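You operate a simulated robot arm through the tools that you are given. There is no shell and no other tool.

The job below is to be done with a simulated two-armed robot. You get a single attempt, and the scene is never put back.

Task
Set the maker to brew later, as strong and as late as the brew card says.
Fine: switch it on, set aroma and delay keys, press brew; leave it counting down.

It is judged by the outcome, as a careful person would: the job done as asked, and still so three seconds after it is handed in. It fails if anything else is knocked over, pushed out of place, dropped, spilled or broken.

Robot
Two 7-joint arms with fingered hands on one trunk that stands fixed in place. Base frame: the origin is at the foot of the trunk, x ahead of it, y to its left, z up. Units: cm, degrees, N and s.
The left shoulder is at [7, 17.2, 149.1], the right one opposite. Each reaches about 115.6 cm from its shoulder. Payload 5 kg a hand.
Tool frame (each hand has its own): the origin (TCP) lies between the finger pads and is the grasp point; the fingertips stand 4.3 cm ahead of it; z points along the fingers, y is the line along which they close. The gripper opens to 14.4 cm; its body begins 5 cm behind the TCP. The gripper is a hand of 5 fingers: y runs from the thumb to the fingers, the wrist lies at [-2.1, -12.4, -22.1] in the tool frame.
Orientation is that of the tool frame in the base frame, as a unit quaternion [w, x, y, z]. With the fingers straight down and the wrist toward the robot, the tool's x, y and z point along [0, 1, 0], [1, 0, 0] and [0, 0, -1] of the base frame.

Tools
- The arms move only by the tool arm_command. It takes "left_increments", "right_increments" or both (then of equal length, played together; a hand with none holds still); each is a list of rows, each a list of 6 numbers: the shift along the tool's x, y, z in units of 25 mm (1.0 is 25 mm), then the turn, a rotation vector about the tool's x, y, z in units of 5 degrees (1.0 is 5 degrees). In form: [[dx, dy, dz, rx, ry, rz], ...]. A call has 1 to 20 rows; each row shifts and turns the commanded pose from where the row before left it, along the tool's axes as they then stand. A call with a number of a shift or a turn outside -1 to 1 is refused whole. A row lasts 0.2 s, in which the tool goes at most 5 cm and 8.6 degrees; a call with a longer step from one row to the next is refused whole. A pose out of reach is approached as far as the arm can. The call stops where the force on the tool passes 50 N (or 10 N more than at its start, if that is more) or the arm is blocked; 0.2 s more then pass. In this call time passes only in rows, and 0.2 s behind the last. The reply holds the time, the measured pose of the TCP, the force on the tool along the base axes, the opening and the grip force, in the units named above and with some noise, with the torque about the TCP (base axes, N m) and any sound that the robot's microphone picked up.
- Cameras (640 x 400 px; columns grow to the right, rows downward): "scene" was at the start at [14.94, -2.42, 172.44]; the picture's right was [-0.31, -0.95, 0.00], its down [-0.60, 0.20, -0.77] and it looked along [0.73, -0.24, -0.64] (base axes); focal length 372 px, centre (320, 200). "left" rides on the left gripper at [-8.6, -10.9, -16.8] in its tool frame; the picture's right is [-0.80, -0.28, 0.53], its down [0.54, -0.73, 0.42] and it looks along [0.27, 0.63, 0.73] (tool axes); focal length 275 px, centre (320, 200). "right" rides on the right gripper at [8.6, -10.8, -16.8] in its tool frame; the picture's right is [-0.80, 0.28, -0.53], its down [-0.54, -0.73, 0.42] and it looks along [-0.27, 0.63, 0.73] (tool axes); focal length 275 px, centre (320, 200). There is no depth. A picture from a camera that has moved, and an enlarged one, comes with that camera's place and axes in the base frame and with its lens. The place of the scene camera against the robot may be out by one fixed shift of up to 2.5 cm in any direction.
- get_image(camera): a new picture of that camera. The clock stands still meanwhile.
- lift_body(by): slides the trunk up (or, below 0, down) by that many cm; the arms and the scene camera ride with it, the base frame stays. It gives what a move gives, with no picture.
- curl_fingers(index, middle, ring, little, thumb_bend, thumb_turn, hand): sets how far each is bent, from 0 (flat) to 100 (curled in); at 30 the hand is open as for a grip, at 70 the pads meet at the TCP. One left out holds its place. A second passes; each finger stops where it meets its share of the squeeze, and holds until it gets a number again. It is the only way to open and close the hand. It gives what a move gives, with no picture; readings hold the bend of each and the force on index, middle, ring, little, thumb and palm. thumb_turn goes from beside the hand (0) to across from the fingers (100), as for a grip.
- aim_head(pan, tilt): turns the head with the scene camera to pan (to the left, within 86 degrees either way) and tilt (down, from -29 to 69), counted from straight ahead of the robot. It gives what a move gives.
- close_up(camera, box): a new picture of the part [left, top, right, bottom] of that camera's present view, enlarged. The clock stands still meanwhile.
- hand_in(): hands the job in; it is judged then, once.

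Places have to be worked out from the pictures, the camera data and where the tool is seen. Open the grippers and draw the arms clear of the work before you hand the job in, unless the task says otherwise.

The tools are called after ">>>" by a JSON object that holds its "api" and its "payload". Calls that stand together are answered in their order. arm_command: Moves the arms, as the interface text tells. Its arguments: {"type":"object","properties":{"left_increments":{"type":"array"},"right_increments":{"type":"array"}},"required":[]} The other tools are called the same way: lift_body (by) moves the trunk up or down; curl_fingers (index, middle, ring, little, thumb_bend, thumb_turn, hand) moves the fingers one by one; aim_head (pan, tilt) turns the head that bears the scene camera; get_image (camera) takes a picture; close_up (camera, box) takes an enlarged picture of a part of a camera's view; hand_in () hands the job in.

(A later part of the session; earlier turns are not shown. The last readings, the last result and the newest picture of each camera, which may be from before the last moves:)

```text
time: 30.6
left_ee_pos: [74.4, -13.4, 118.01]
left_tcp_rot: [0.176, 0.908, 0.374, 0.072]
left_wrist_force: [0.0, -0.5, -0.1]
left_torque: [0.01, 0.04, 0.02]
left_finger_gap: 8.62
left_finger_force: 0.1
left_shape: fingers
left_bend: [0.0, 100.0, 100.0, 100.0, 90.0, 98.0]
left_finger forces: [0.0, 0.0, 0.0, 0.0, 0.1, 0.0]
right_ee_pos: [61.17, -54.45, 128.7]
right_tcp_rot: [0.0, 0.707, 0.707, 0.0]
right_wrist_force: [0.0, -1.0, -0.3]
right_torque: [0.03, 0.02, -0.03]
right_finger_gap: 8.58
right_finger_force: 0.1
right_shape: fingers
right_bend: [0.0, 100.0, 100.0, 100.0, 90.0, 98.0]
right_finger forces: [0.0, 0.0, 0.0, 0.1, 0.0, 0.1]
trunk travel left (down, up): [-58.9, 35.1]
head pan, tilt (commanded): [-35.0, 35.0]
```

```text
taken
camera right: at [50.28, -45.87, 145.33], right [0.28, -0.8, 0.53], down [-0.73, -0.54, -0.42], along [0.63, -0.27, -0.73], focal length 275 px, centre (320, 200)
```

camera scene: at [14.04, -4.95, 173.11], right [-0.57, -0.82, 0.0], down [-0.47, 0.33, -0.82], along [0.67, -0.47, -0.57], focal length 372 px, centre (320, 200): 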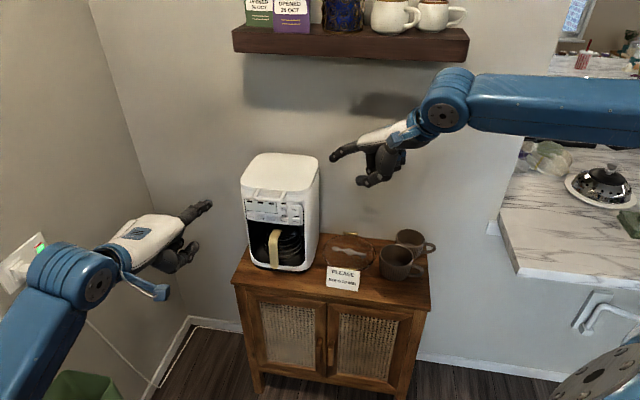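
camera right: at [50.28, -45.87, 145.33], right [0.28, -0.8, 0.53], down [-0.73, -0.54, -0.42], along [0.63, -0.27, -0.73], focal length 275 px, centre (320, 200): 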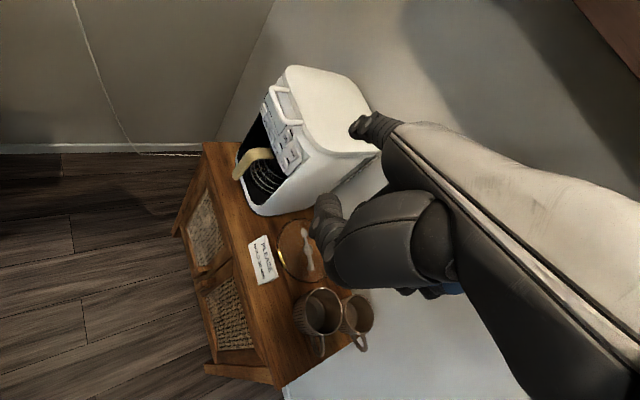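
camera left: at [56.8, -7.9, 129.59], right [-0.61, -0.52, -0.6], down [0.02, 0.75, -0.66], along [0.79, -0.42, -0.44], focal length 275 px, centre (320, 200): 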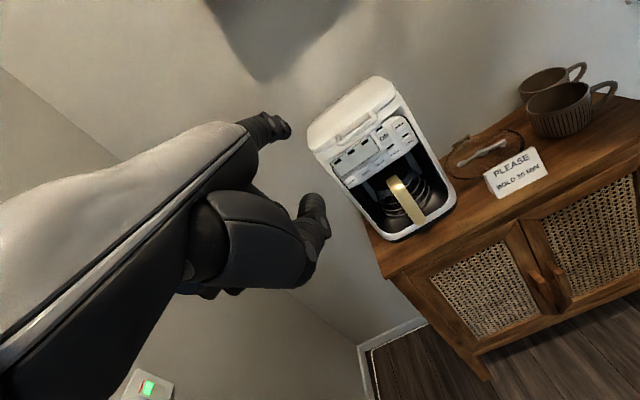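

No reach trouble, and every view is clear. I'll continue to the standoff point.

>>> {"api": "arm_command", "payload": {"left_increments": [[-0.484, 0.173, 0.904, 0, 0, 0], [-0.484, 0.173, 0.904, 0, 0, 0], [-0.484, 0.173, 0.904, 0, 0, 0], [-0.484, 0.173, 0.904, 0, 0, 0], [-0.484, 0.173, 0.904, 0, 0, 0], [-0.484, 0.173, 0.904, 0, 0, 0], [-0.484, 0.173, 0.904, 0, 0, 0], [-0.484, 0.173, 0.904, 0, 0, 0]]}}

>>> {"api": "get_image", "payload": {"camera": "scene"}}

>>> {"api": "get_image", "payload": {"camera": "left"}}

>>> {"api": "get_image", "payload": {"camera": "right"}}

```text
time: 32.4
left_ee_pos: [74.56, -27.05, 102.5]
left_tcp_rot: [0.175, 0.908, 0.374, 0.073]
left_wrist_force: [-0.2, 0.3, 0.4]
left_torque: [0.05, 0.05, 0.01]
left_finger_gap: 8.61
left_finger_force: 0.2
left_shape: fingers
left_bend: [0.0, 100.0, 100.0, 100.0, 90.0, 98.0]
left_finger forces: [0.1, 0.1, 0.0, 0.0, 0.1, 0.0]
right_ee_pos: [61.11, -54.37, 128.66]
right_tcp_rot: [0.0, 0.707, 0.707, 0.001]
right_wrist_force: [0.6, -0.3, -0.7]
right_torque: [0.01, 0.0, 0.0]
right_finger_gap: 8.61
right_finger_force: 0.0
right_shape: fingers
right_bend: [0.0, 100.0, 100.0, 100.0, 90.0, 98.0]
right_finger forces: [0.0, 0.0, 0.1, 0.0, 0.0, 0.0]
trunk travel left (down, up): [-58.9, 35.1]
head pan, tilt (commanded): [-35.0, 35.0]
```

```text
taken
camera scene: at [14.05, -5.0, 173.11], right [-0.57, -0.82, 0.0], down [-0.47, 0.33, -0.82], along [0.67, -0.47, -0.57], focal length 372 px, centre (320, 200)
```

scene: 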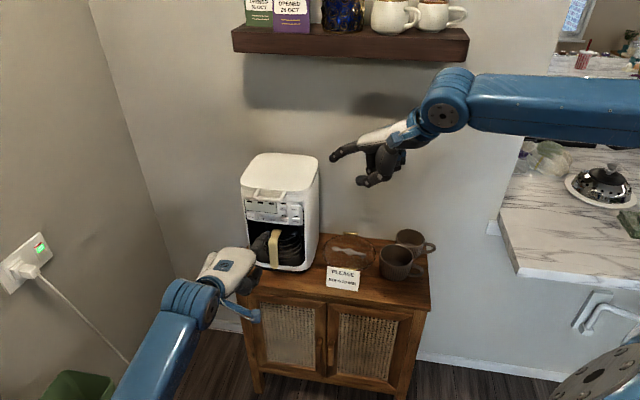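

```text
taken
camera left: at [56.91, -21.53, 113.93], right [-0.61, -0.52, -0.6], down [0.02, 0.75, -0.66], along [0.79, -0.42, -0.44], focal length 275 px, centre (320, 200)
```

left: 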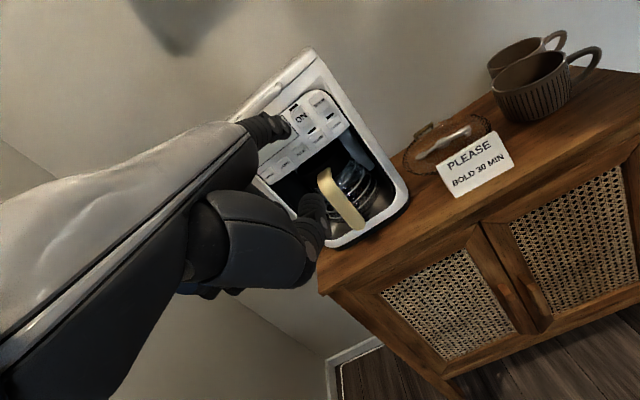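

```text
taken
camera right: at [50.29, -45.92, 145.31], right [0.28, -0.8, 0.53], down [-0.73, -0.54, -0.42], along [0.63, -0.27, -0.73], focal length 275 px, centre (320, 200)
```

right: 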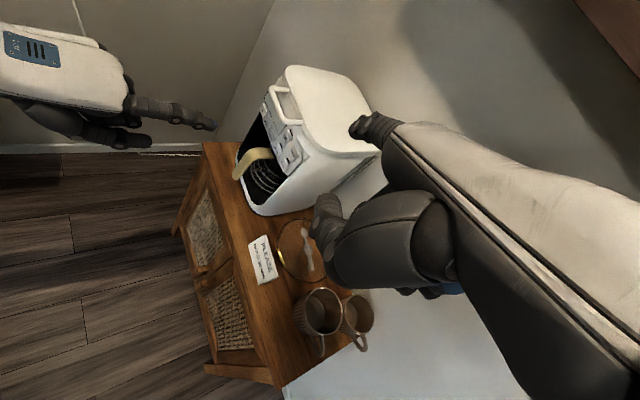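

All three views work. I'll zoom in on the fingertip in the right and left cameras to triangulate it.

>>> {"api": "close_up", "payload": {"camera": "right", "box": [140, 70, 330, 190]}}

>>> {"api": "close_up", "payload": {"camera": "left", "box": [230, 70, 370, 180]}}

>>> {"api": "close_up", "payload": {"camera": "scene", "box": [220, 170, 330, 280]}}

```text
3.33 times, centred on (235, 130) of right
camera zoom: at [50.29, -45.92, 145.31], right [0.28, -0.8, 0.53], down [-0.73, -0.54, -0.42], along [0.63, -0.27, -0.73], focal length 918 px, centre (603, 433)
```

zoom: 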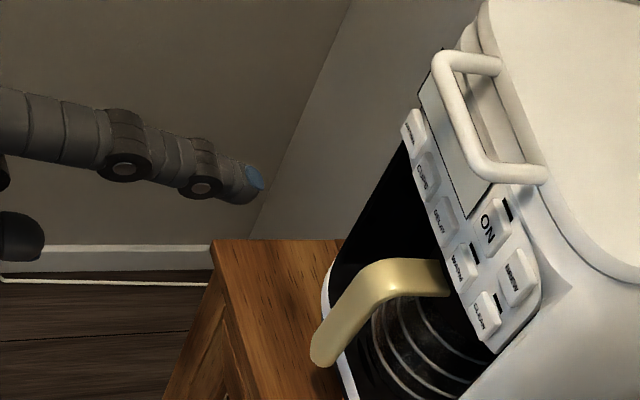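

```text
3.64 times, centred on (300, 125) of left
camera zoom: at [56.91, -21.53, 113.93], right [-0.61, -0.52, -0.6], down [0.02, 0.75, -0.66], along [0.79, -0.42, -0.44], focal length 1001 px, centre (393, 473)
```

zoom: 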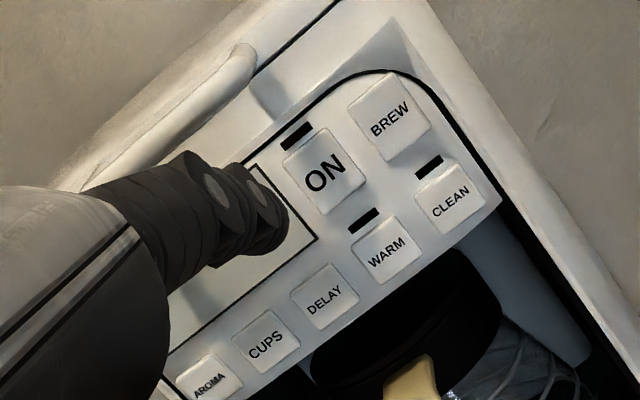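

```text
3.64 times, centred on (275, 225) of scene
camera zoom: at [14.05, -5.0, 173.11], right [-0.57, -0.82, 0.0], down [-0.47, 0.33, -0.82], along [0.67, -0.47, -0.57], focal length 1352 px, centre (484, 109)
```

zoom: 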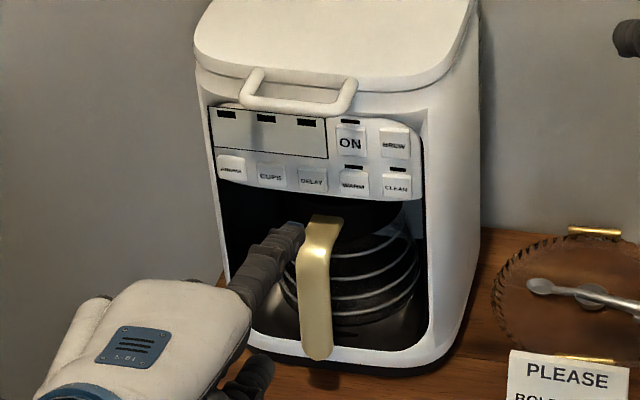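

From this view the ON key triangulates to exactly my earlier estimate, and the fingertip is at about (83.3, -38.1, 108.1). It's laterally aligned, so it needs about 14.7 cm forward and 3.3 cm down. I'll stop roughly 3 cm short of the key.

>>> {"api": "arm_command", "payload": {"left_increments": [[0, 0.643, 0.495, 0, 0, 0], [0, 0.643, 0.495, 0, 0, 0], [0, 0.643, 0.495, 0, 0, 0], [0, 0.643, 0.495, 0, 0, 0], [0, 0.643, 0.495, 0, 0, 0], [0, 0.643, 0.495, 0, 0, 0]]}}

>>> {"api": "close_up", "payload": {"camera": "right", "box": [180, 70, 330, 180]}}

>>> {"api": "close_up", "payload": {"camera": "left", "box": [230, 60, 370, 170]}}

>>> {"api": "close_up", "payload": {"camera": "scene", "box": [230, 170, 330, 250]}}

```text
time: 33.8
left_ee_pos: [82.95, -35.28, 99.07]
left_tcp_rot: [0.175, 0.908, 0.374, 0.073]
left_wrist_force: [0.4, 0.9, -1.5]
left_torque: [-0.02, 0.01, -0.02]
left_finger_gap: 8.62
left_finger_force: 0.0
left_shape: fingers
left_bend: [0.0, 100.0, 100.0, 100.0, 90.0, 98.0]
left_finger forces: [0.0, 0.1, 0.0, 0.0, 0.0, 0.0]
right_ee_pos: [61.17, -54.41, 128.75]
right_tcp_rot: [-0.001, 0.707, 0.707, 0.001]
right_wrist_force: [0.3, 0.2, -0.4]
right_torque: [0.0, 0.03, -0.03]
right_finger_gap: 8.59
right_finger_force: 0.1
right_shape: fingers
right_bend: [0.0, 100.0, 100.0, 100.0, 90.0, 98.0]
right_finger forces: [0.0, 0.1, 0.0, 0.0, 0.0, 0.1]
trunk travel left (down, up): [-58.9, 35.1]
head pan, tilt (commanded): [-35.0, 35.0]
```

```text
3.64 times, centred on (255, 125) of right
camera zoom: at [50.3, -45.9, 145.31], right [0.28, -0.8, 0.53], down [-0.73, -0.54, -0.42], along [0.63, -0.27, -0.73], focal length 1001 px, centre (556, 473)
```

zoom: 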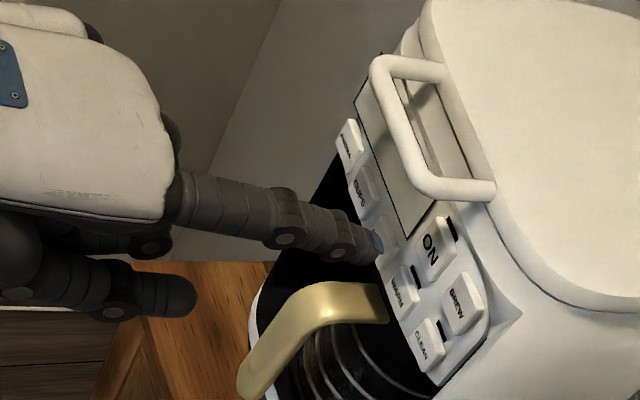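

```text
3.64 times, centred on (300, 115) of left
camera zoom: at [65.26, -29.8, 110.61], right [-0.61, -0.52, -0.6], down [0.02, 0.75, -0.66], along [0.79, -0.42, -0.44], focal length 1001 px, centre (393, 509)
```

zoom: 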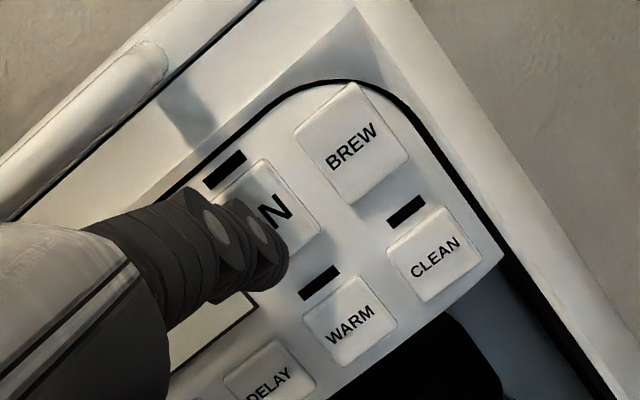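

```text
5.00 times, centred on (280, 210) of scene
camera zoom: at [14.06, -4.98, 173.1], right [-0.57, -0.82, 0.0], down [-0.47, 0.33, -0.82], along [0.67, -0.47, -0.57], focal length 1859 px, centre (520, 150)
```

zoom: 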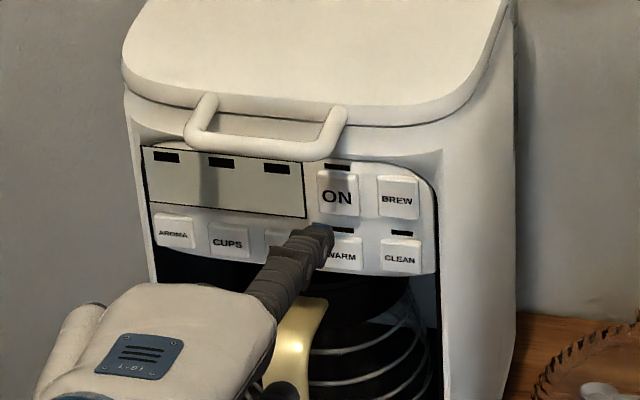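

The tip prediction checks out against the right camera: it's at (91.65, -46.3, 104.7), about 3 cm in front of ON and laterally within 2 mm. I'll advance 2 cm along the panel normal.

>>> {"api": "arm_command", "payload": {"left_increments": [[0, 0.186, 0.0745, 0, 0, 0], [0, 0.186, 0.0745, 0, 0, 0], [0, 0.186, 0.0745, 0, 0, 0], [0, 0.186, 0.0745, 0, 0, 0]]}}

>>> {"api": "close_up", "payload": {"camera": "right", "box": [220, 80, 320, 160]}}

>>> {"api": "close_up", "payload": {"camera": "left", "box": [230, 60, 370, 170]}}

>>> {"api": "close_up", "payload": {"camera": "scene", "box": [230, 170, 330, 250]}}

```text
time: 35.0
left_ee_pos: [85.31, -34.41, 97.96]
left_tcp_rot: [0.166, 0.906, 0.381, 0.079]
left_wrist_force: [0.1, 0.0, -0.4]
left_torque: [0.02, -0.02, 0.03]
left_finger_gap: 8.59
left_finger_force: 0.0
left_shape: fingers
left_bend: [0.0, 100.0, 100.0, 100.0, 90.0, 98.0]
left_finger forces: [0.1, 0.0, 0.0, 0.1, 0.0, 0.0]
right_ee_pos: [61.11, -54.34, 128.69]
right_tcp_rot: [0.001, 0.707, 0.707, 0.0]
right_wrist_force: [-0.9, 0.6, 0.3]
right_torque: [0.01, 0.0, -0.04]
right_finger_gap: 8.58
right_finger_force: 0.2
right_shape: fingers
right_bend: [0.0, 100.0, 100.0, 100.0, 90.0, 98.0]
right_finger forces: [0.1, 0.1, 0.0, 0.0, 0.1, 0.1]
trunk travel left (down, up): [-58.9, 35.1]
head pan, tilt (commanded): [-35.0, 35.0]
stopped in row 4 (left hand): the arm was blocked; the commanded pose is now the measured one
```

```text
5.00 times, centred on (270, 120) of right
camera zoom: at [50.27, -45.84, 145.34], right [0.28, -0.8, 0.53], down [-0.73, -0.54, -0.42], along [0.63, -0.27, -0.73], focal length 1376 px, centre (570, 600)
```

zoom: 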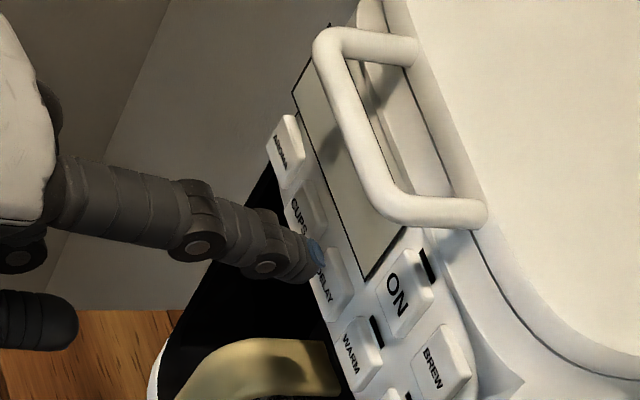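

```text
3.64 times, centred on (300, 115) of left
camera zoom: at [67.63, -29.39, 109.48], right [-0.6, -0.51, -0.61], down [0.01, 0.76, -0.65], along [0.8, -0.4, -0.45], focal length 1001 px, centre (393, 509)
```

zoom: 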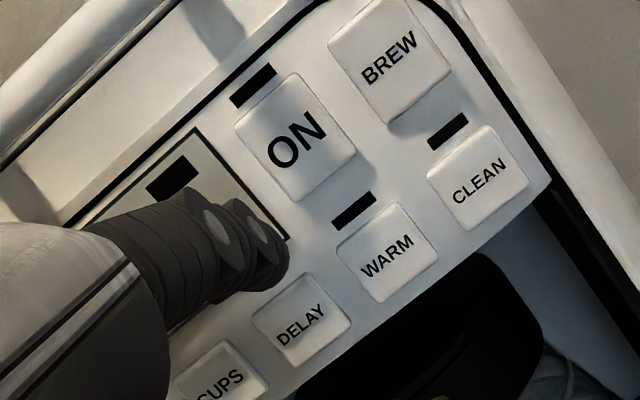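

```text
5.00 times, centred on (280, 210) of scene
camera zoom: at [14.03, -4.89, 173.11], right [-0.57, -0.82, 0.0], down [-0.47, 0.33, -0.82], along [0.67, -0.47, -0.57], focal length 1859 px, centre (520, 150)
```

zoom: 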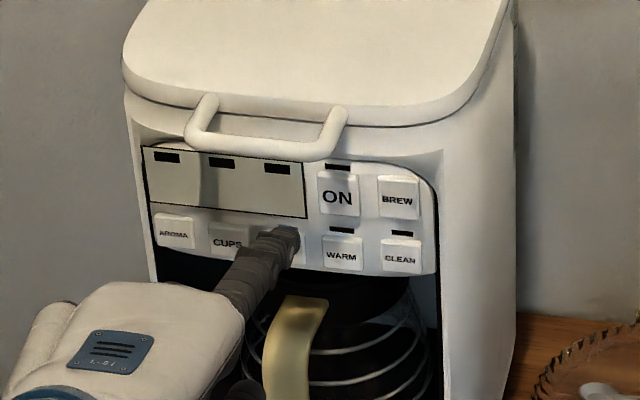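

The arm reported being blocked and slid about 2.5 cm to the left, with almost no wrist force. I need to find out what stopped it before moving again.

>>> {"api": "get_image", "payload": {"camera": "scene"}}

>>> {"api": "get_image", "payload": {"camera": "left"}}

>>> {"api": "get_image", "payload": {"camera": "right"}}

>>> {"api": "aim_head", "payload": {"pan": 5, "tilt": 50}}

>>> {"api": "get_image", "payload": {"camera": "scene"}}

```text
taken
camera scene: at [14.03, -4.89, 173.11], right [-0.57, -0.82, 0.0], down [-0.47, 0.33, -0.82], along [0.67, -0.47, -0.57], focal length 372 px, centre (320, 200)
```

scene: 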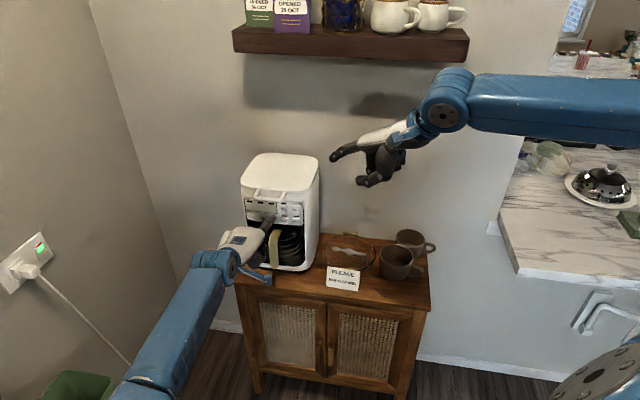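

```text
taken
camera left: at [67.63, -29.39, 109.48], right [-0.6, -0.51, -0.61], down [0.01, 0.76, -0.65], along [0.8, -0.4, -0.45], focal length 275 px, centre (320, 200)
```

left: 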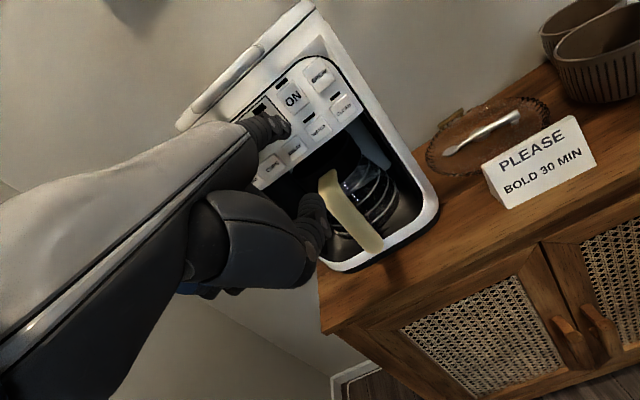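

```text
taken
camera right: at [50.27, -45.84, 145.34], right [0.28, -0.8, 0.53], down [-0.73, -0.54, -0.42], along [0.63, -0.27, -0.73], focal length 275 px, centre (320, 200)
```

right: 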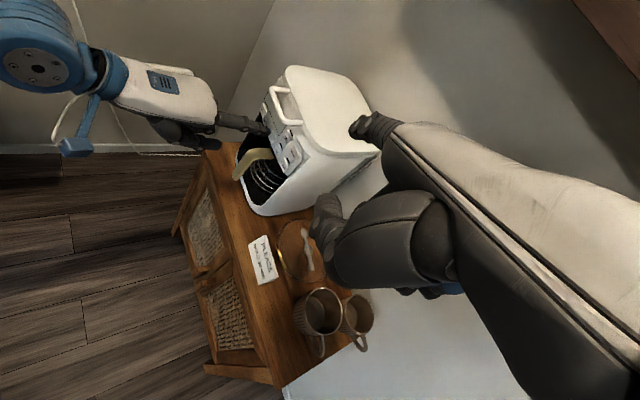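

```text
time: 36.1
left_ee_pos: [85.33, -34.43, 97.82]
left_tcp_rot: [0.166, 0.906, 0.381, 0.078]
left_wrist_force: [-0.7, 0.7, -0.3]
left_torque: [-0.02, 0.02, -0.02]
left_finger_gap: 8.61
left_finger_force: 0.1
left_shape: fingers
left_bend: [0.0, 100.0, 100.0, 100.0, 90.0, 98.0]
left_finger forces: [0.0, 0.1, 0.0, 0.0, 0.1, 0.0]
right_ee_pos: [60.93, -54.36, 128.71]
right_tcp_rot: [0.001, 0.707, 0.707, 0.001]
right_wrist_force: [0.0, -0.3, 0.2]
right_torque: [0.03, 0.04, 0.03]
right_finger_gap: 8.6
right_finger_force: 0.0
right_shape: fingers
right_bend: [0.0, 100.0, 100.0, 100.0, 90.0, 98.0]
right_finger forces: [0.1, 0.0, 0.0, 0.0, 0.0, 0.0]
trunk travel left (down, up): [-58.9, 35.1]
head pan, tilt (commanded): [5.0, 50.0]
```

```text
taken
camera scene: at [14.49, 0.83, 170.94], right [0.09, -1.0, 0.0], down [-0.76, -0.07, -0.64], along [0.64, 0.06, -0.77], focal length 372 px, centre (320, 200)
```

scene: 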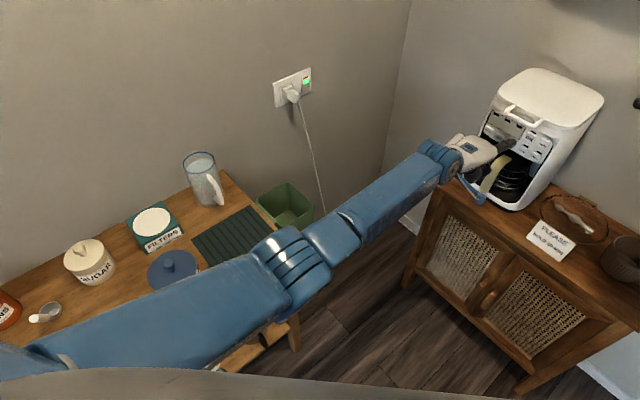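

There's no obvious contact at the fingertip, which I compute as about 2 cm off the panel. I'll inspect the hand, thumb and elbow surroundings in detail.

>>> {"api": "close_up", "payload": {"camera": "scene", "box": [400, 90, 560, 220]}}

>>> {"api": "close_up", "payload": {"camera": "left", "box": [230, 130, 430, 290]}}

>>> {"api": "aim_head", "payload": {"pan": 20, "tilt": 65}}

>>> {"api": "get_image", "payload": {"camera": "scene"}}

```text
3.08 times, centred on (480, 155) of scene
camera zoom: at [14.49, 0.83, 170.94], right [0.09, -1.0, 0.0], down [-0.76, -0.07, -0.64], along [0.64, 0.06, -0.77], focal length 1144 px, centre (-172, 338)
```

zoom: 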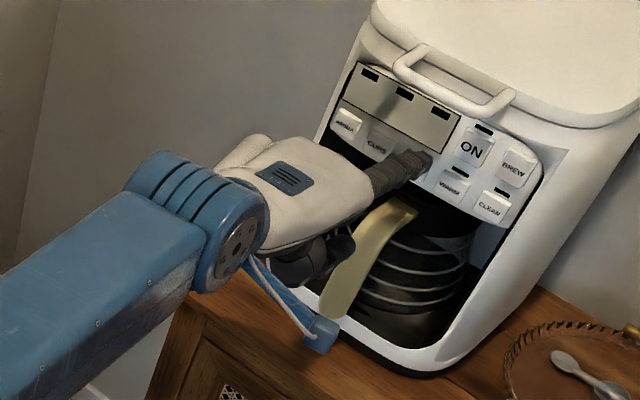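

```text
2.50 times, centred on (330, 210) of left
camera zoom: at [67.56, -29.44, 109.47], right [-0.6, -0.51, -0.61], down [0.01, 0.76, -0.65], along [0.8, -0.4, -0.45], focal length 688 px, centre (295, 175)
```

zoom: 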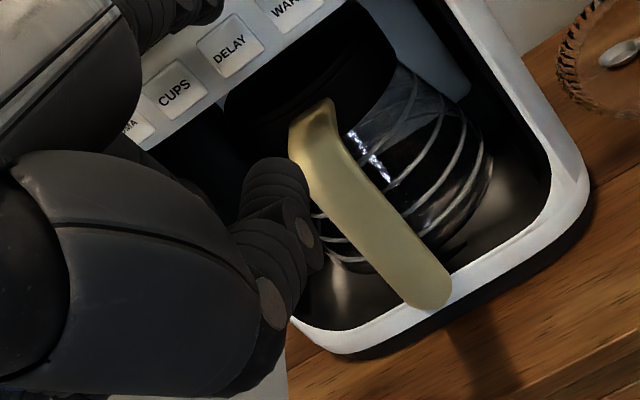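

```text
time: 36.8
left_ee_pos: [85.26, -34.51, 97.88]
left_tcp_rot: [0.167, 0.906, 0.381, 0.078]
left_wrist_force: [0.2, -0.1, 1.0]
left_torque: [0.06, 0.04, -0.01]
left_finger_gap: 8.61
left_finger_force: 0.1
left_shape: fingers
left_bend: [0.0, 100.0, 100.0, 100.0, 90.0, 98.0]
left_finger forces: [0.0, 0.0, 0.0, 0.0, 0.1, 0.0]
right_ee_pos: [61.06, -54.33, 128.78]
right_tcp_rot: [0.001, 0.707, 0.708, 0.0]
right_wrist_force: [0.2, -0.3, -0.2]
right_torque: [-0.01, 0.0, -0.02]
right_finger_gap: 8.61
right_finger_force: 0.0
right_shape: fingers
right_bend: [0.0, 100.0, 100.0, 100.0, 90.0, 98.0]
right_finger forces: [0.1, 0.0, 0.0, 0.2, 0.0, 0.1]
trunk travel left (down, up): [-58.9, 35.1]
head pan, tilt (commanded): [20.0, 65.0]
```

```text
taken
camera scene: at [12.52, 2.25, 169.13], right [0.34, -0.94, 0.0], down [-0.85, -0.31, -0.42], along [0.4, 0.14, -0.91], focal length 372 px, centre (320, 200)
```

scene: 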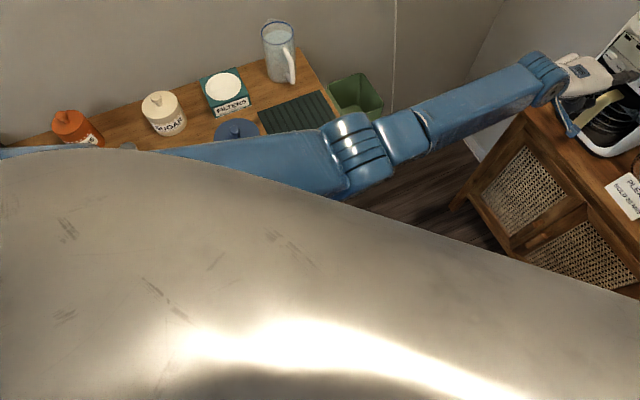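

The thumb looks close to the pot's gold handle. I'll check from the right camera whether the handle or the maker shifted.

>>> {"api": "close_up", "payload": {"camera": "right", "box": [200, 110, 290, 220]}}

>>> {"api": "close_up", "payload": {"camera": "right", "box": [255, 80, 310, 180]}}

>>> {"api": "aim_head", "payload": {"pan": -35, "tilt": 35}}

>>> {"api": "close_up", "payload": {"camera": "scene", "box": [220, 170, 330, 280]}}

```text
3.64 times, centred on (245, 165) of right
camera zoom: at [50.26, -45.82, 145.35], right [0.28, -0.8, 0.53], down [-0.73, -0.54, -0.42], along [0.63, -0.27, -0.73], focal length 1001 px, centre (593, 327)
```

zoom: 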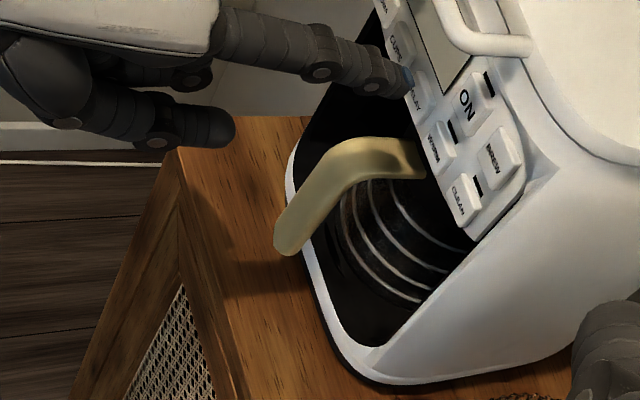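

```text
4.00 times, centred on (282, 130) of right
camera zoom: at [50.26, -45.82, 145.35], right [0.28, -0.8, 0.53], down [-0.73, -0.54, -0.42], along [0.63, -0.27, -0.73], focal length 1101 px, centre (470, 480)
```

zoom: 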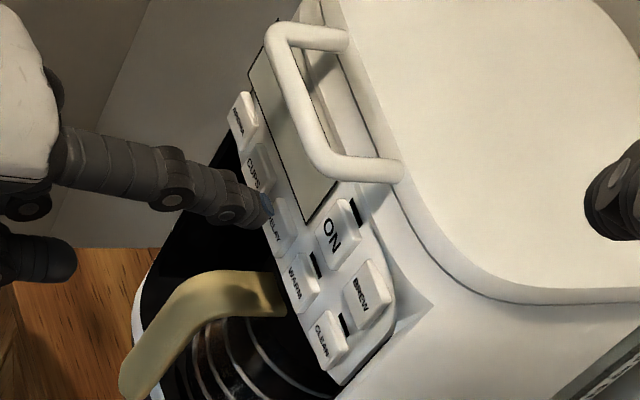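

```text
time: 38.1
left_ee_pos: [85.31, -34.46, 97.78]
left_tcp_rot: [0.167, 0.906, 0.381, 0.078]
left_wrist_force: [-0.1, -0.5, 0.4]
left_torque: [0.0, 0.0, 0.02]
left_finger_gap: 8.56
left_finger_force: 0.0
left_shape: fingers
left_bend: [0.0, 100.0, 100.0, 100.0, 90.0, 98.0]
left_finger forces: [0.0, 0.0, 0.0, 0.0, 0.0, 0.1]
right_ee_pos: [61.02, -54.45, 128.69]
right_tcp_rot: [0.0, 0.707, 0.707, 0.001]
right_wrist_force: [-0.3, 0.8, 0.4]
right_torque: [0.03, -0.02, 0.01]
right_finger_gap: 8.61
right_finger_force: 0.0
right_shape: fingers
right_bend: [0.0, 100.0, 100.0, 100.0, 90.0, 98.0]
right_finger forces: [0.0, 0.1, 0.0, 0.0, 0.0, 0.1]
trunk travel left (down, up): [-58.9, 35.1]
head pan, tilt (commanded): [-35.0, 35.0]
```

```text
3.64 times, centred on (275, 225) of scene
camera zoom: at [14.03, -4.86, 173.11], right [-0.57, -0.82, 0.0], down [-0.47, 0.33, -0.82], along [0.67, -0.47, -0.57], focal length 1352 px, centre (484, 109)
```

zoom: 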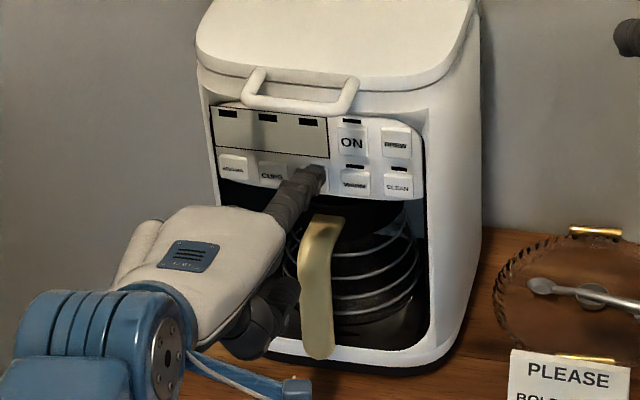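

Nothing has moved, and neither the thumb nor the finger is touching anything. The limit is therefore in the arm itself, probably the upper arm against the chest with the elbow low. I'll back off, raise both hands 15 cm, then lower the trunk 15 cm so the arm can reach more levelly.

>>> {"api": "arm_command", "payload": {"left_increments": [[0.012, -0.87, -0.338, 0, 0, 0], [0.012, -0.87, -0.338, 0, 0, 0], [0.012, -0.87, -0.338, 0, 0, 0], [0.012, 0.31, -0.799, 0, 0, 0], [0.012, 0.31, -0.799, 0, 0, 0], [0.012, 0.31, -0.799, 0, 0, 0], [0.012, 0.31, -0.799, 0, 0, 0], [0.012, 0.31, -0.799, 0, 0, 0], [0.012, 0.31, -0.799, 0, 0, 0], [0.012, 0.31, -0.799, 0, 0, 0]], "right_increments": [[0, 0, 0, 0, 0, 0], [0, 0, 0, 0, 0, 0], [0, 0, 0, 0, 0, 0], [0, 0, -0.857, 0, 0, 0], [0, 0, -0.857, 0, 0, 0], [0, 0, -0.857, 0, 0, 0], [0, 0, -0.857, 0, 0, 0], [0, 0, -0.857, 0, 0, 0], [0, 0, -0.857, 0, 0, 0], [0, 0, -0.857, 0, 0, 0]]}}

>>> {"api": "get_image", "payload": {"camera": "scene"}}

```text
time: 40.3
left_ee_pos: [80.42, -29.79, 112.92]
left_tcp_rot: [0.167, 0.906, 0.38, 0.077]
left_wrist_force: [-0.2, -1.0, -0.5]
left_torque: [-0.03, -0.01, 0.01]
left_finger_gap: 8.61
left_finger_force: 0.0
left_shape: fingers
left_bend: [0.0, 100.0, 100.0, 100.0, 90.0, 98.0]
left_finger forces: [0.0, 0.0, 0.1, 0.0, 0.1, 0.0]
right_ee_pos: [60.93, -54.48, 143.75]
right_tcp_rot: [0.001, 0.708, 0.706, 0.001]
right_wrist_force: [0.8, -1.1, -1.0]
right_torque: [0.02, 0.02, 0.02]
right_finger_gap: 8.6
right_finger_force: 0.1
right_shape: fingers
right_bend: [0.0, 100.0, 100.0, 100.0, 90.0, 98.0]
right_finger forces: [0.0, 0.0, 0.0, 0.0, 0.1, 0.0]
trunk travel left (down, up): [-58.9, 35.1]
head pan, tilt (commanded): [-35.0, 35.0]
```

```text
taken
camera scene: at [14.16, -4.96, 173.1], right [-0.57, -0.82, 0.0], down [-0.47, 0.33, -0.82], along [0.67, -0.47, -0.57], focal length 372 px, centre (320, 200)
```

scene: 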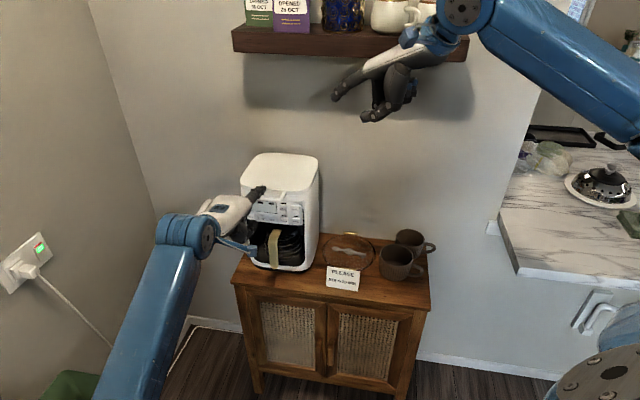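

Everything is clear here. Before I lower the trunk I'll check the right side for anything under the right elbow.

>>> {"api": "aim_head", "payload": {"pan": -70, "tilt": 50}}

>>> {"api": "get_image", "payload": {"camera": "scene"}}

>>> {"api": "aim_head", "payload": {"pan": 35, "tilt": 50}}

>>> {"api": "get_image", "payload": {"camera": "scene"}}

```text
time: 41.3
left_ee_pos: [80.24, -29.66, 112.93]
left_tcp_rot: [0.168, 0.906, 0.381, 0.079]
left_wrist_force: [-0.2, 0.6, 0.1]
left_torque: [0.04, -0.01, -0.01]
left_finger_gap: 8.62
left_finger_force: 0.0
left_shape: fingers
left_bend: [0.0, 100.0, 100.0, 100.0, 90.0, 98.0]
left_finger forces: [0.0, 0.0, 0.0, 0.1, 0.0, 0.0]
right_ee_pos: [61.0, -54.33, 143.79]
right_tcp_rot: [0.0, 0.707, 0.707, 0.0]
right_wrist_force: [-0.5, -0.6, -1.2]
right_torque: [0.02, -0.02, 0.0]
right_finger_gap: 8.58
right_finger_force: 0.2
right_shape: fingers
right_bend: [0.0, 100.0, 100.0, 100.0, 90.0, 98.0]
right_finger forces: [0.0, 0.0, 0.0, 0.0, 0.1, 0.0]
trunk travel left (down, up): [-58.9, 35.1]
head pan, tilt (commanded): [-70.0, 50.0]
```

```text
taken
camera scene: at [9.44, -7.04, 170.95], right [-0.94, -0.34, 0.0], down [-0.26, 0.72, -0.64], along [0.22, -0.6, -0.77], focal length 372 px, centre (320, 200)
```

scene: 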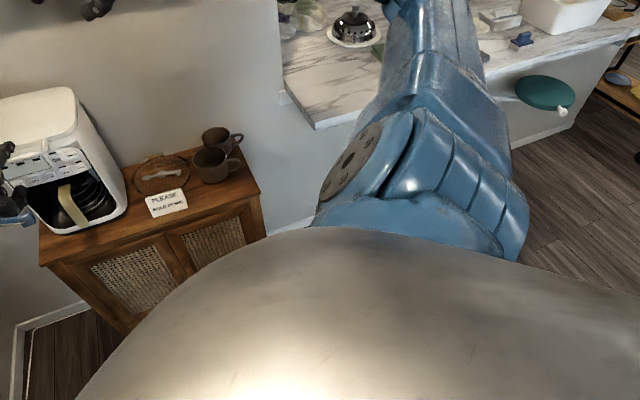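

```text
time: 43.1
left_ee_pos: [80.16, -29.69, 112.76]
left_tcp_rot: [0.168, 0.906, 0.381, 0.078]
left_wrist_force: [0.1, -0.6, 1.1]
left_torque: [0.02, 0.0, -0.03]
left_finger_gap: 8.6
left_finger_force: 0.1
left_shape: fingers
left_bend: [0.0, 100.0, 100.0, 100.0, 90.0, 98.0]
left_finger forces: [0.0, 0.0, 0.1, 0.0, 0.1, 0.0]
right_ee_pos: [60.93, -54.39, 143.62]
right_tcp_rot: [-0.001, 0.707, 0.707, -0.001]
right_wrist_force: [0.5, 0.0, -0.3]
right_torque: [0.01, -0.01, 0.03]
right_finger_gap: 8.62
right_finger_force: 0.1
right_shape: fingers
right_bend: [0.0, 100.0, 100.0, 100.0, 90.0, 98.0]
right_finger forces: [0.0, 0.0, 0.1, 0.0, 0.0, 0.0]
trunk travel left (down, up): [-58.9, 35.1]
head pan, tilt (commanded): [35.0, 50.0]
```

```text
taken
camera scene: at [13.12, 4.6, 170.94], right [0.57, -0.82, 0.0], down [-0.63, -0.44, -0.64], along [0.53, 0.37, -0.77], focal length 372 px, centre (320, 200)
```

scene: 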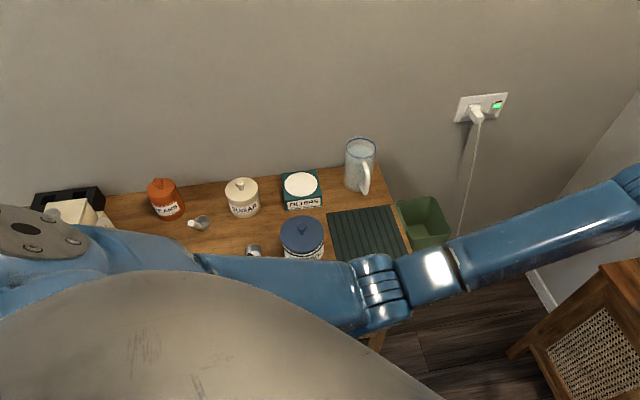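

The right elbow is up and clear, and the canister is about 30 cm from the left elbow. Lowering the trunk 15 cm is safe.

>>> {"api": "lift_body", "payload": {"by": -15}}

>>> {"api": "get_image", "payload": {"camera": "scene"}}

>>> {"api": "aim_head", "payload": {"pan": -35, "tilt": 28}}

>>> {"api": "get_image", "payload": {"camera": "scene"}}

>>> {"api": "get_image", "payload": {"camera": "right"}}

>>> {"api": "get_image", "payload": {"camera": "left"}}

```text
time: 44.9
left_ee_pos: [80.14, -29.68, 98.03]
left_tcp_rot: [0.168, 0.906, 0.38, 0.078]
left_wrist_force: [-0.1, 0.0, -0.3]
left_torque: [0.04, -0.01, 0.01]
left_finger_gap: 8.64
left_finger_force: 0.1
left_shape: fingers
left_bend: [0.0, 100.0, 100.0, 100.0, 90.0, 98.0]
left_finger forces: [0.1, 0.0, 0.0, 0.0, 0.1, 0.0]
right_ee_pos: [60.97, -54.5, 128.84]
right_tcp_rot: [0.0, 0.707, 0.707, 0.001]
right_wrist_force: [0.0, -0.5, -0.3]
right_torque: [-0.01, -0.02, 0.03]
right_finger_gap: 8.57
right_finger_force: 0.1
right_shape: fingers
right_bend: [0.0, 100.0, 100.0, 100.0, 90.0, 98.0]
right_finger forces: [0.0, 0.1, 0.0, 0.0, 0.1, 0.1]
trunk travel left (down, up): [-43.9, 50.1]
head pan, tilt (commanded): [35.0, 50.0]
```

```text
taken
camera scene: at [13.1, 4.61, 155.95], right [0.57, -0.82, 0.0], down [-0.63, -0.44, -0.64], along [0.53, 0.37, -0.77], focal length 372 px, centre (320, 200)
```

scene: 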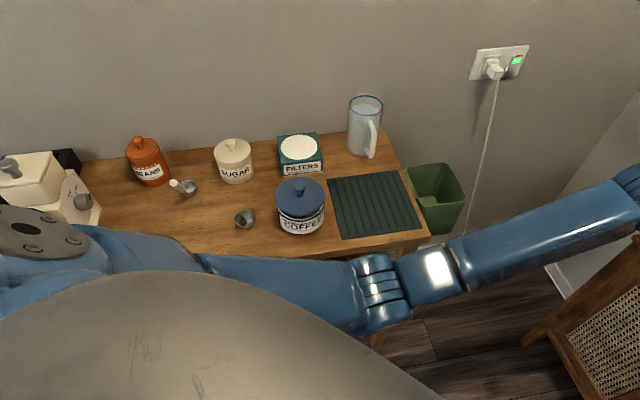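

```text
time: 46.3
left_ee_pos: [80.18, -29.64, 97.94]
left_tcp_rot: [0.167, 0.906, 0.38, 0.077]
left_wrist_force: [0.4, 0.2, -0.2]
left_torque: [-0.02, -0.01, 0.02]
left_finger_gap: 8.6
left_finger_force: 0.0
left_shape: fingers
left_bend: [0.0, 100.0, 100.0, 100.0, 90.0, 98.0]
left_finger forces: [0.1, 0.1, 0.0, 0.0, 0.0, 0.0]
right_ee_pos: [61.0, -54.46, 128.76]
right_tcp_rot: [0.0, 0.707, 0.707, 0.0]
right_wrist_force: [-0.9, -0.5, -1.2]
right_torque: [0.01, -0.02, 0.0]
right_finger_gap: 8.61
right_finger_force: 0.2
right_shape: fingers
right_bend: [0.0, 100.0, 100.0, 100.0, 90.0, 98.0]
right_finger forces: [0.0, 0.0, 0.0, 0.0, 0.1, 0.0]
trunk travel left (down, up): [-43.9, 50.1]
head pan, tilt (commanded): [-35.0, 28.0]
```

```text
taken
camera scene: at [14.29, -5.04, 159.21], right [-0.57, -0.82, 0.0], down [-0.39, 0.27, -0.88], along [0.72, -0.51, -0.47], focal length 372 px, centre (320, 200)
```

scene: 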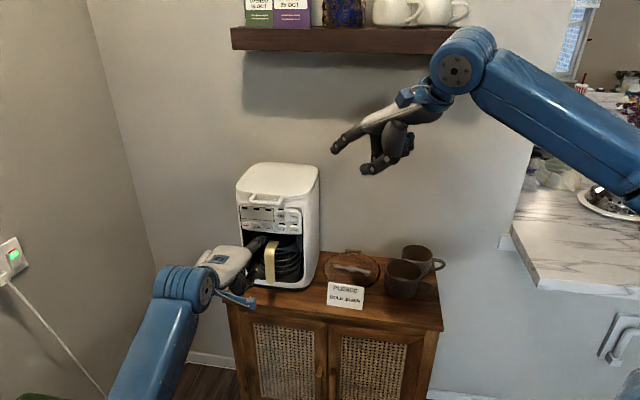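

```text
taken
camera right: at [50.11, -45.84, 145.34], right [0.28, -0.8, 0.53], down [-0.73, -0.54, -0.42], along [0.63, -0.27, -0.73], focal length 275 px, centre (320, 200)
```

right: 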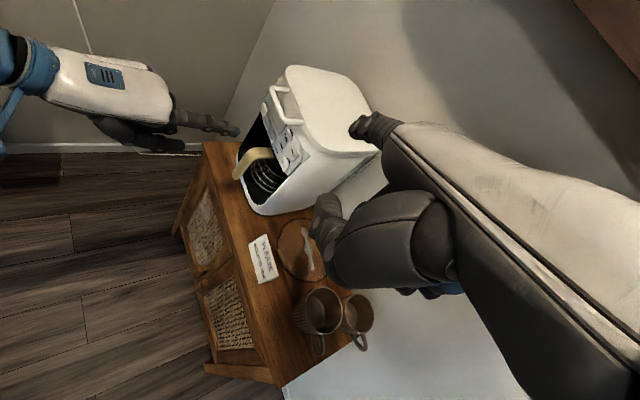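

```text
taken
camera left: at [62.46, -24.65, 109.53], right [-0.6, -0.51, -0.61], down [0.01, 0.76, -0.65], along [0.8, -0.4, -0.45], focal length 275 px, centre (320, 200)
```

left: 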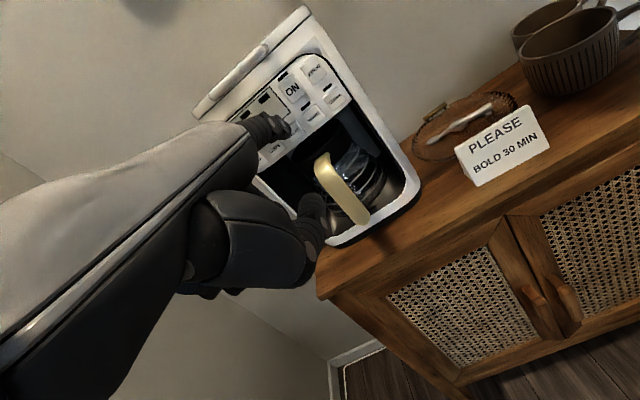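

The trunk is lower and the hand stayed in place. I'll curl the thumb in fully and move the tip to about 3 cm in front of ON again, watching for another block.

>>> {"api": "curl_fingers", "payload": {"hand": "left", "thumb_bend": 100}}

>>> {"api": "arm_command", "payload": {"left_increments": [[-0.245, 0.6, 0.069, 0, 0, 0], [-0.245, 0.6, 0.069, 0, 0, 0], [-0.245, 0.6, 0.069, 0, 0, 0], [-0.245, 0.6, 0.069, 0, 0, 0]]}}

>>> {"api": "close_up", "payload": {"camera": "right", "box": [180, 80, 320, 200]}}

>>> {"api": "close_up", "payload": {"camera": "left", "box": [230, 60, 370, 170]}}

>>> {"api": "close_up", "payload": {"camera": "scene", "box": [190, 160, 340, 300]}}

```text
time: 47.3
left_ee_pos: [80.26, -29.74, 98.0]
left_tcp_rot: [0.167, 0.906, 0.381, 0.078]
left_wrist_force: [0.0, 0.0, 0.2]
left_torque: [0.0, -0.03, 0.04]
left_finger_gap: 7.11
left_finger_force: 0.1
left_shape: fingers
left_bend: [0.0, 100.0, 100.0, 100.0, 100.0, 98.0]
left_finger forces: [0.0, 0.0, 0.0, 0.0, 0.1, 0.0]
right_ee_pos: [60.94, -54.47, 128.87]
right_tcp_rot: [0.001, 0.708, 0.707, 0.0]
right_wrist_force: [0.2, -0.1, 1.5]
right_torque: [-0.01, 0.01, -0.03]
right_finger_gap: 8.6
right_finger_force: 0.0
right_shape: fingers
right_bend: [0.0, 100.0, 100.0, 100.0, 90.0, 98.0]
right_finger forces: [0.0, 0.1, 0.0, 0.0, 0.0, 0.0]
trunk travel left (down, up): [-43.9, 50.1]
head pan, tilt (commanded): [-35.0, 28.0]
```

```text
time: 48.3
left_ee_pos: [83.06, -34.71, 98.75]
left_tcp_rot: [0.162, 0.906, 0.383, 0.08]
left_wrist_force: [0.1, 0.0, -0.3]
left_torque: [-0.06, -0.02, 0.01]
left_finger_gap: 7.13
left_finger_force: 0.0
left_shape: fingers
left_bend: [0.0, 100.0, 100.0, 100.0, 100.0, 98.0]
left_finger forces: [0.1, 0.0, 0.0, 0.0, 0.1, 0.0]
right_ee_pos: [60.97, -54.48, 128.81]
right_tcp_rot: [0.0, 0.707, 0.707, 0.0]
right_wrist_force: [1.4, -0.2, -0.1]
right_torque: [0.01, 0.03, -0.01]
right_finger_gap: 8.61
right_finger_force: 0.1
right_shape: fingers
right_bend: [0.0, 100.0, 100.0, 100.0, 90.0, 98.0]
right_finger forces: [0.0, 0.1, 0.0, 0.0, 0.0, 0.0]
trunk travel left (down, up): [-43.9, 50.1]
head pan, tilt (commanded): [-35.0, 28.0]
```

```text
3.33 times, centred on (250, 140) of right
camera zoom: at [50.17, -45.87, 145.29], right [0.28, -0.8, 0.53], down [-0.73, -0.54, -0.42], along [0.63, -0.27, -0.73], focal length 918 px, centre (553, 400)
```

zoom: 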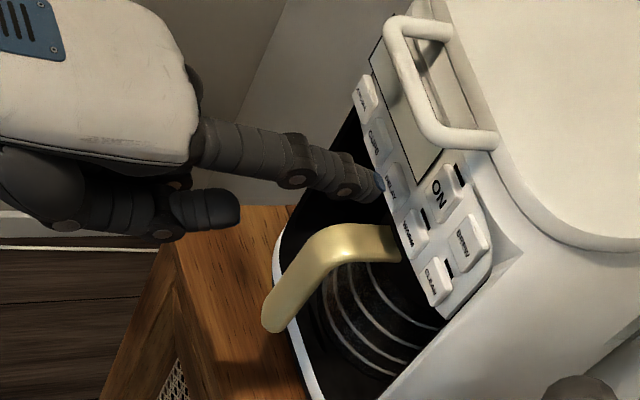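

```text
3.64 times, centred on (300, 115) of left
camera zoom: at [65.29, -29.83, 110.52], right [-0.6, -0.51, -0.62], down [0.01, 0.77, -0.64], along [0.8, -0.39, -0.46], focal length 1001 px, centre (393, 509)
```

zoom: 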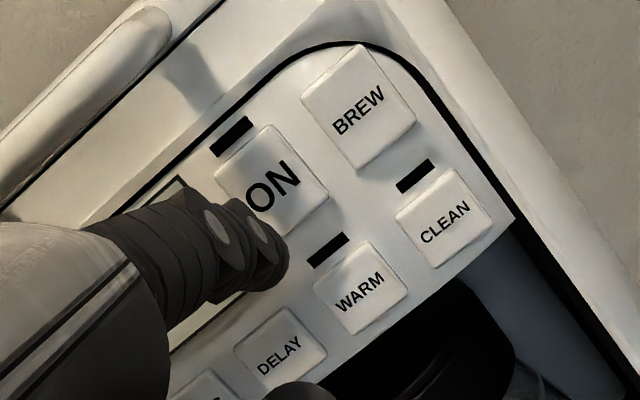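

```text
2.86 times, centred on (265, 230) of scene
camera zoom: at [14.34, -5.09, 159.2], right [-0.57, -0.82, 0.0], down [-0.39, 0.27, -0.88], along [0.72, -0.51, -0.47], focal length 1062 px, centre (477, 114)
```

zoom: 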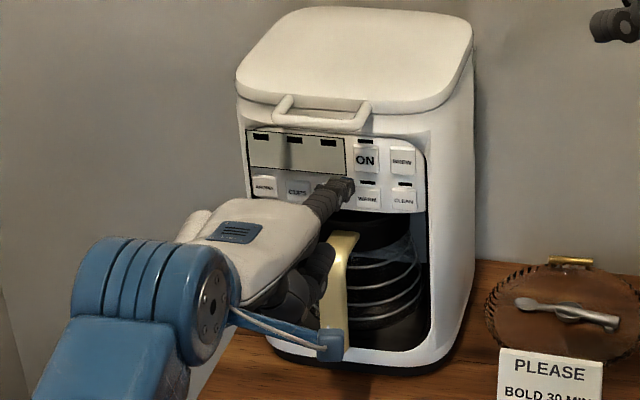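

The same leftward deviation came back, so the left upper arm is most likely limited by the chest. The keys can be pushed along the normal with the finger angled, and the right arm at azimuth about -25° would be well within its reach. I'll withdraw the left arm to its observer pose and switch back to the right arm.

>>> {"api": "arm_command", "payload": {"left_increments": [[0.012, -0.87, -0.338, 0, 0, 0], [0.012, -0.87, -0.338, 0, 0, 0], [0.012, -0.87, -0.338, 0, 0, 0], [0.012, -0.87, -0.338, 0, 0, 0], [0.683, -0.437, -0.99, 0, 0, 0], [0.683, -0.437, -0.99, 0, 0, 0], [0.683, -0.437, -0.99, 0, 0, 0], [0.683, -0.437, -0.99, 0, 0, 0], [0.683, -0.437, -0.99, 0, 0, 0], [0.683, -0.437, -0.99, 0, 0, 0], [0.683, -0.437, -0.99, 0, 0, 0], [0.683, -0.437, -0.99, 0, 0, 0], [0.683, -0.437, -0.99, 0, 0, 0], [0.683, -0.437, -0.99, 0, 0, 0], [0.683, -0.437, -0.99, 0, 0, 0], [0.683, -0.437, -0.99, 0, 0, 0]]}}

>>> {"api": "arm_command", "payload": {"left_increments": [[0, 0, 0, 0.88, 0, 0], [0, 0, 0, 0.88, 0, 0], [0, 0, 0, 0.88, 0, 0], [0, 0, 0, 0.88, 0, 0], [0, 0, 0, 0.6, 0, 0], [0, 0, -0.8, 0, 0, 0.89], [0, 0, -0.8, 0, 0, 0.89], [0, 0, -0.8, 0, 0, 0.89], [0, 0, -0.8, 0, 0, 0.89], [0, 0, -0.8, 0, 0, 0.89]]}}

>>> {"api": "get_image", "payload": {"camera": "left"}}

>>> {"api": "get_image", "payload": {"camera": "scene"}}

```text
time: 51.7
left_ee_pos: [73.82, 1.84, 122.71]
left_tcp_rot: [0.168, 0.906, 0.38, 0.078]
left_wrist_force: [0.2, 0.6, -0.7]
left_torque: [-0.03, -0.02, 0.03]
left_finger_gap: 7.13
left_finger_force: 0.0
left_shape: fingers
left_bend: [0.0, 100.0, 100.0, 100.0, 100.0, 98.0]
left_finger forces: [0.1, 0.1, 0.0, 0.1, 0.1, 0.0]
right_ee_pos: [60.93, -54.34, 128.8]
right_tcp_rot: [0.0, 0.707, 0.707, 0.001]
right_wrist_force: [-0.8, -0.1, 0.3]
right_torque: [-0.07, -0.03, 0.01]
right_finger_gap: 8.59
right_finger_force: 0.1
right_shape: fingers
right_bend: [0.0, 100.0, 100.0, 100.0, 90.0, 98.0]
right_finger forces: [0.0, 0.0, 0.0, 0.1, 0.0, 0.1]
trunk travel left (down, up): [-43.9, 50.1]
head pan, tilt (commanded): [-35.0, 28.0]
```

```text
time: 53.9
left_ee_pos: [73.33, 1.48, 132.85]
left_tcp_rot: [0.001, 0.979, 0.202, 0.009]
left_wrist_force: [0.2, 0.7, -0.4]
left_torque: [0.01, 0.01, 0.01]
left_finger_gap: 7.12
left_finger_force: 0.0
left_shape: fingers
left_bend: [0.0, 100.0, 100.0, 100.0, 100.0, 98.0]
left_finger forces: [0.0, 0.0, 0.1, 0.0, 0.0, 0.0]
right_ee_pos: [60.92, -54.38, 128.78]
right_tcp_rot: [0.0, 0.707, 0.707, 0.0]
right_wrist_force: [-0.7, -0.2, 0.7]
right_torque: [0.02, -0.01, 0.06]
right_finger_gap: 8.62
right_finger_force: 0.0
right_shape: fingers
right_bend: [0.0, 100.0, 100.0, 100.0, 90.0, 98.0]
right_finger forces: [0.0, 0.0, 0.1, 0.0, 0.0, 0.1]
trunk travel left (down, up): [-43.9, 50.1]
head pan, tilt (commanded): [-35.0, 28.0]
```

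```text
taken
camera left: at [60.85, 8.05, 149.4], right [-0.83, -0.05, -0.55], down [0.22, 0.88, -0.42], along [0.51, -0.47, -0.72], focal length 275 px, centre (320, 200)
```

left: 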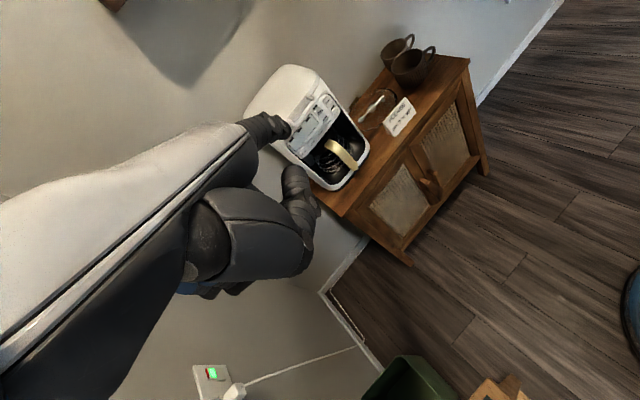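

```text
taken
camera scene: at [14.25, -5.09, 159.2], right [-0.57, -0.82, 0.0], down [-0.38, 0.27, -0.88], along [0.72, -0.51, -0.47], focal length 372 px, centre (320, 200)
```

scene: 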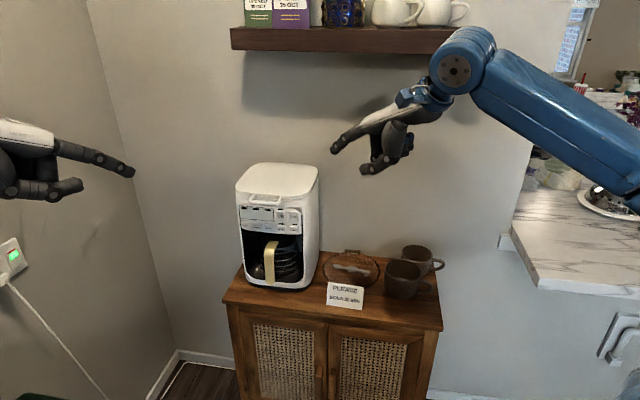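

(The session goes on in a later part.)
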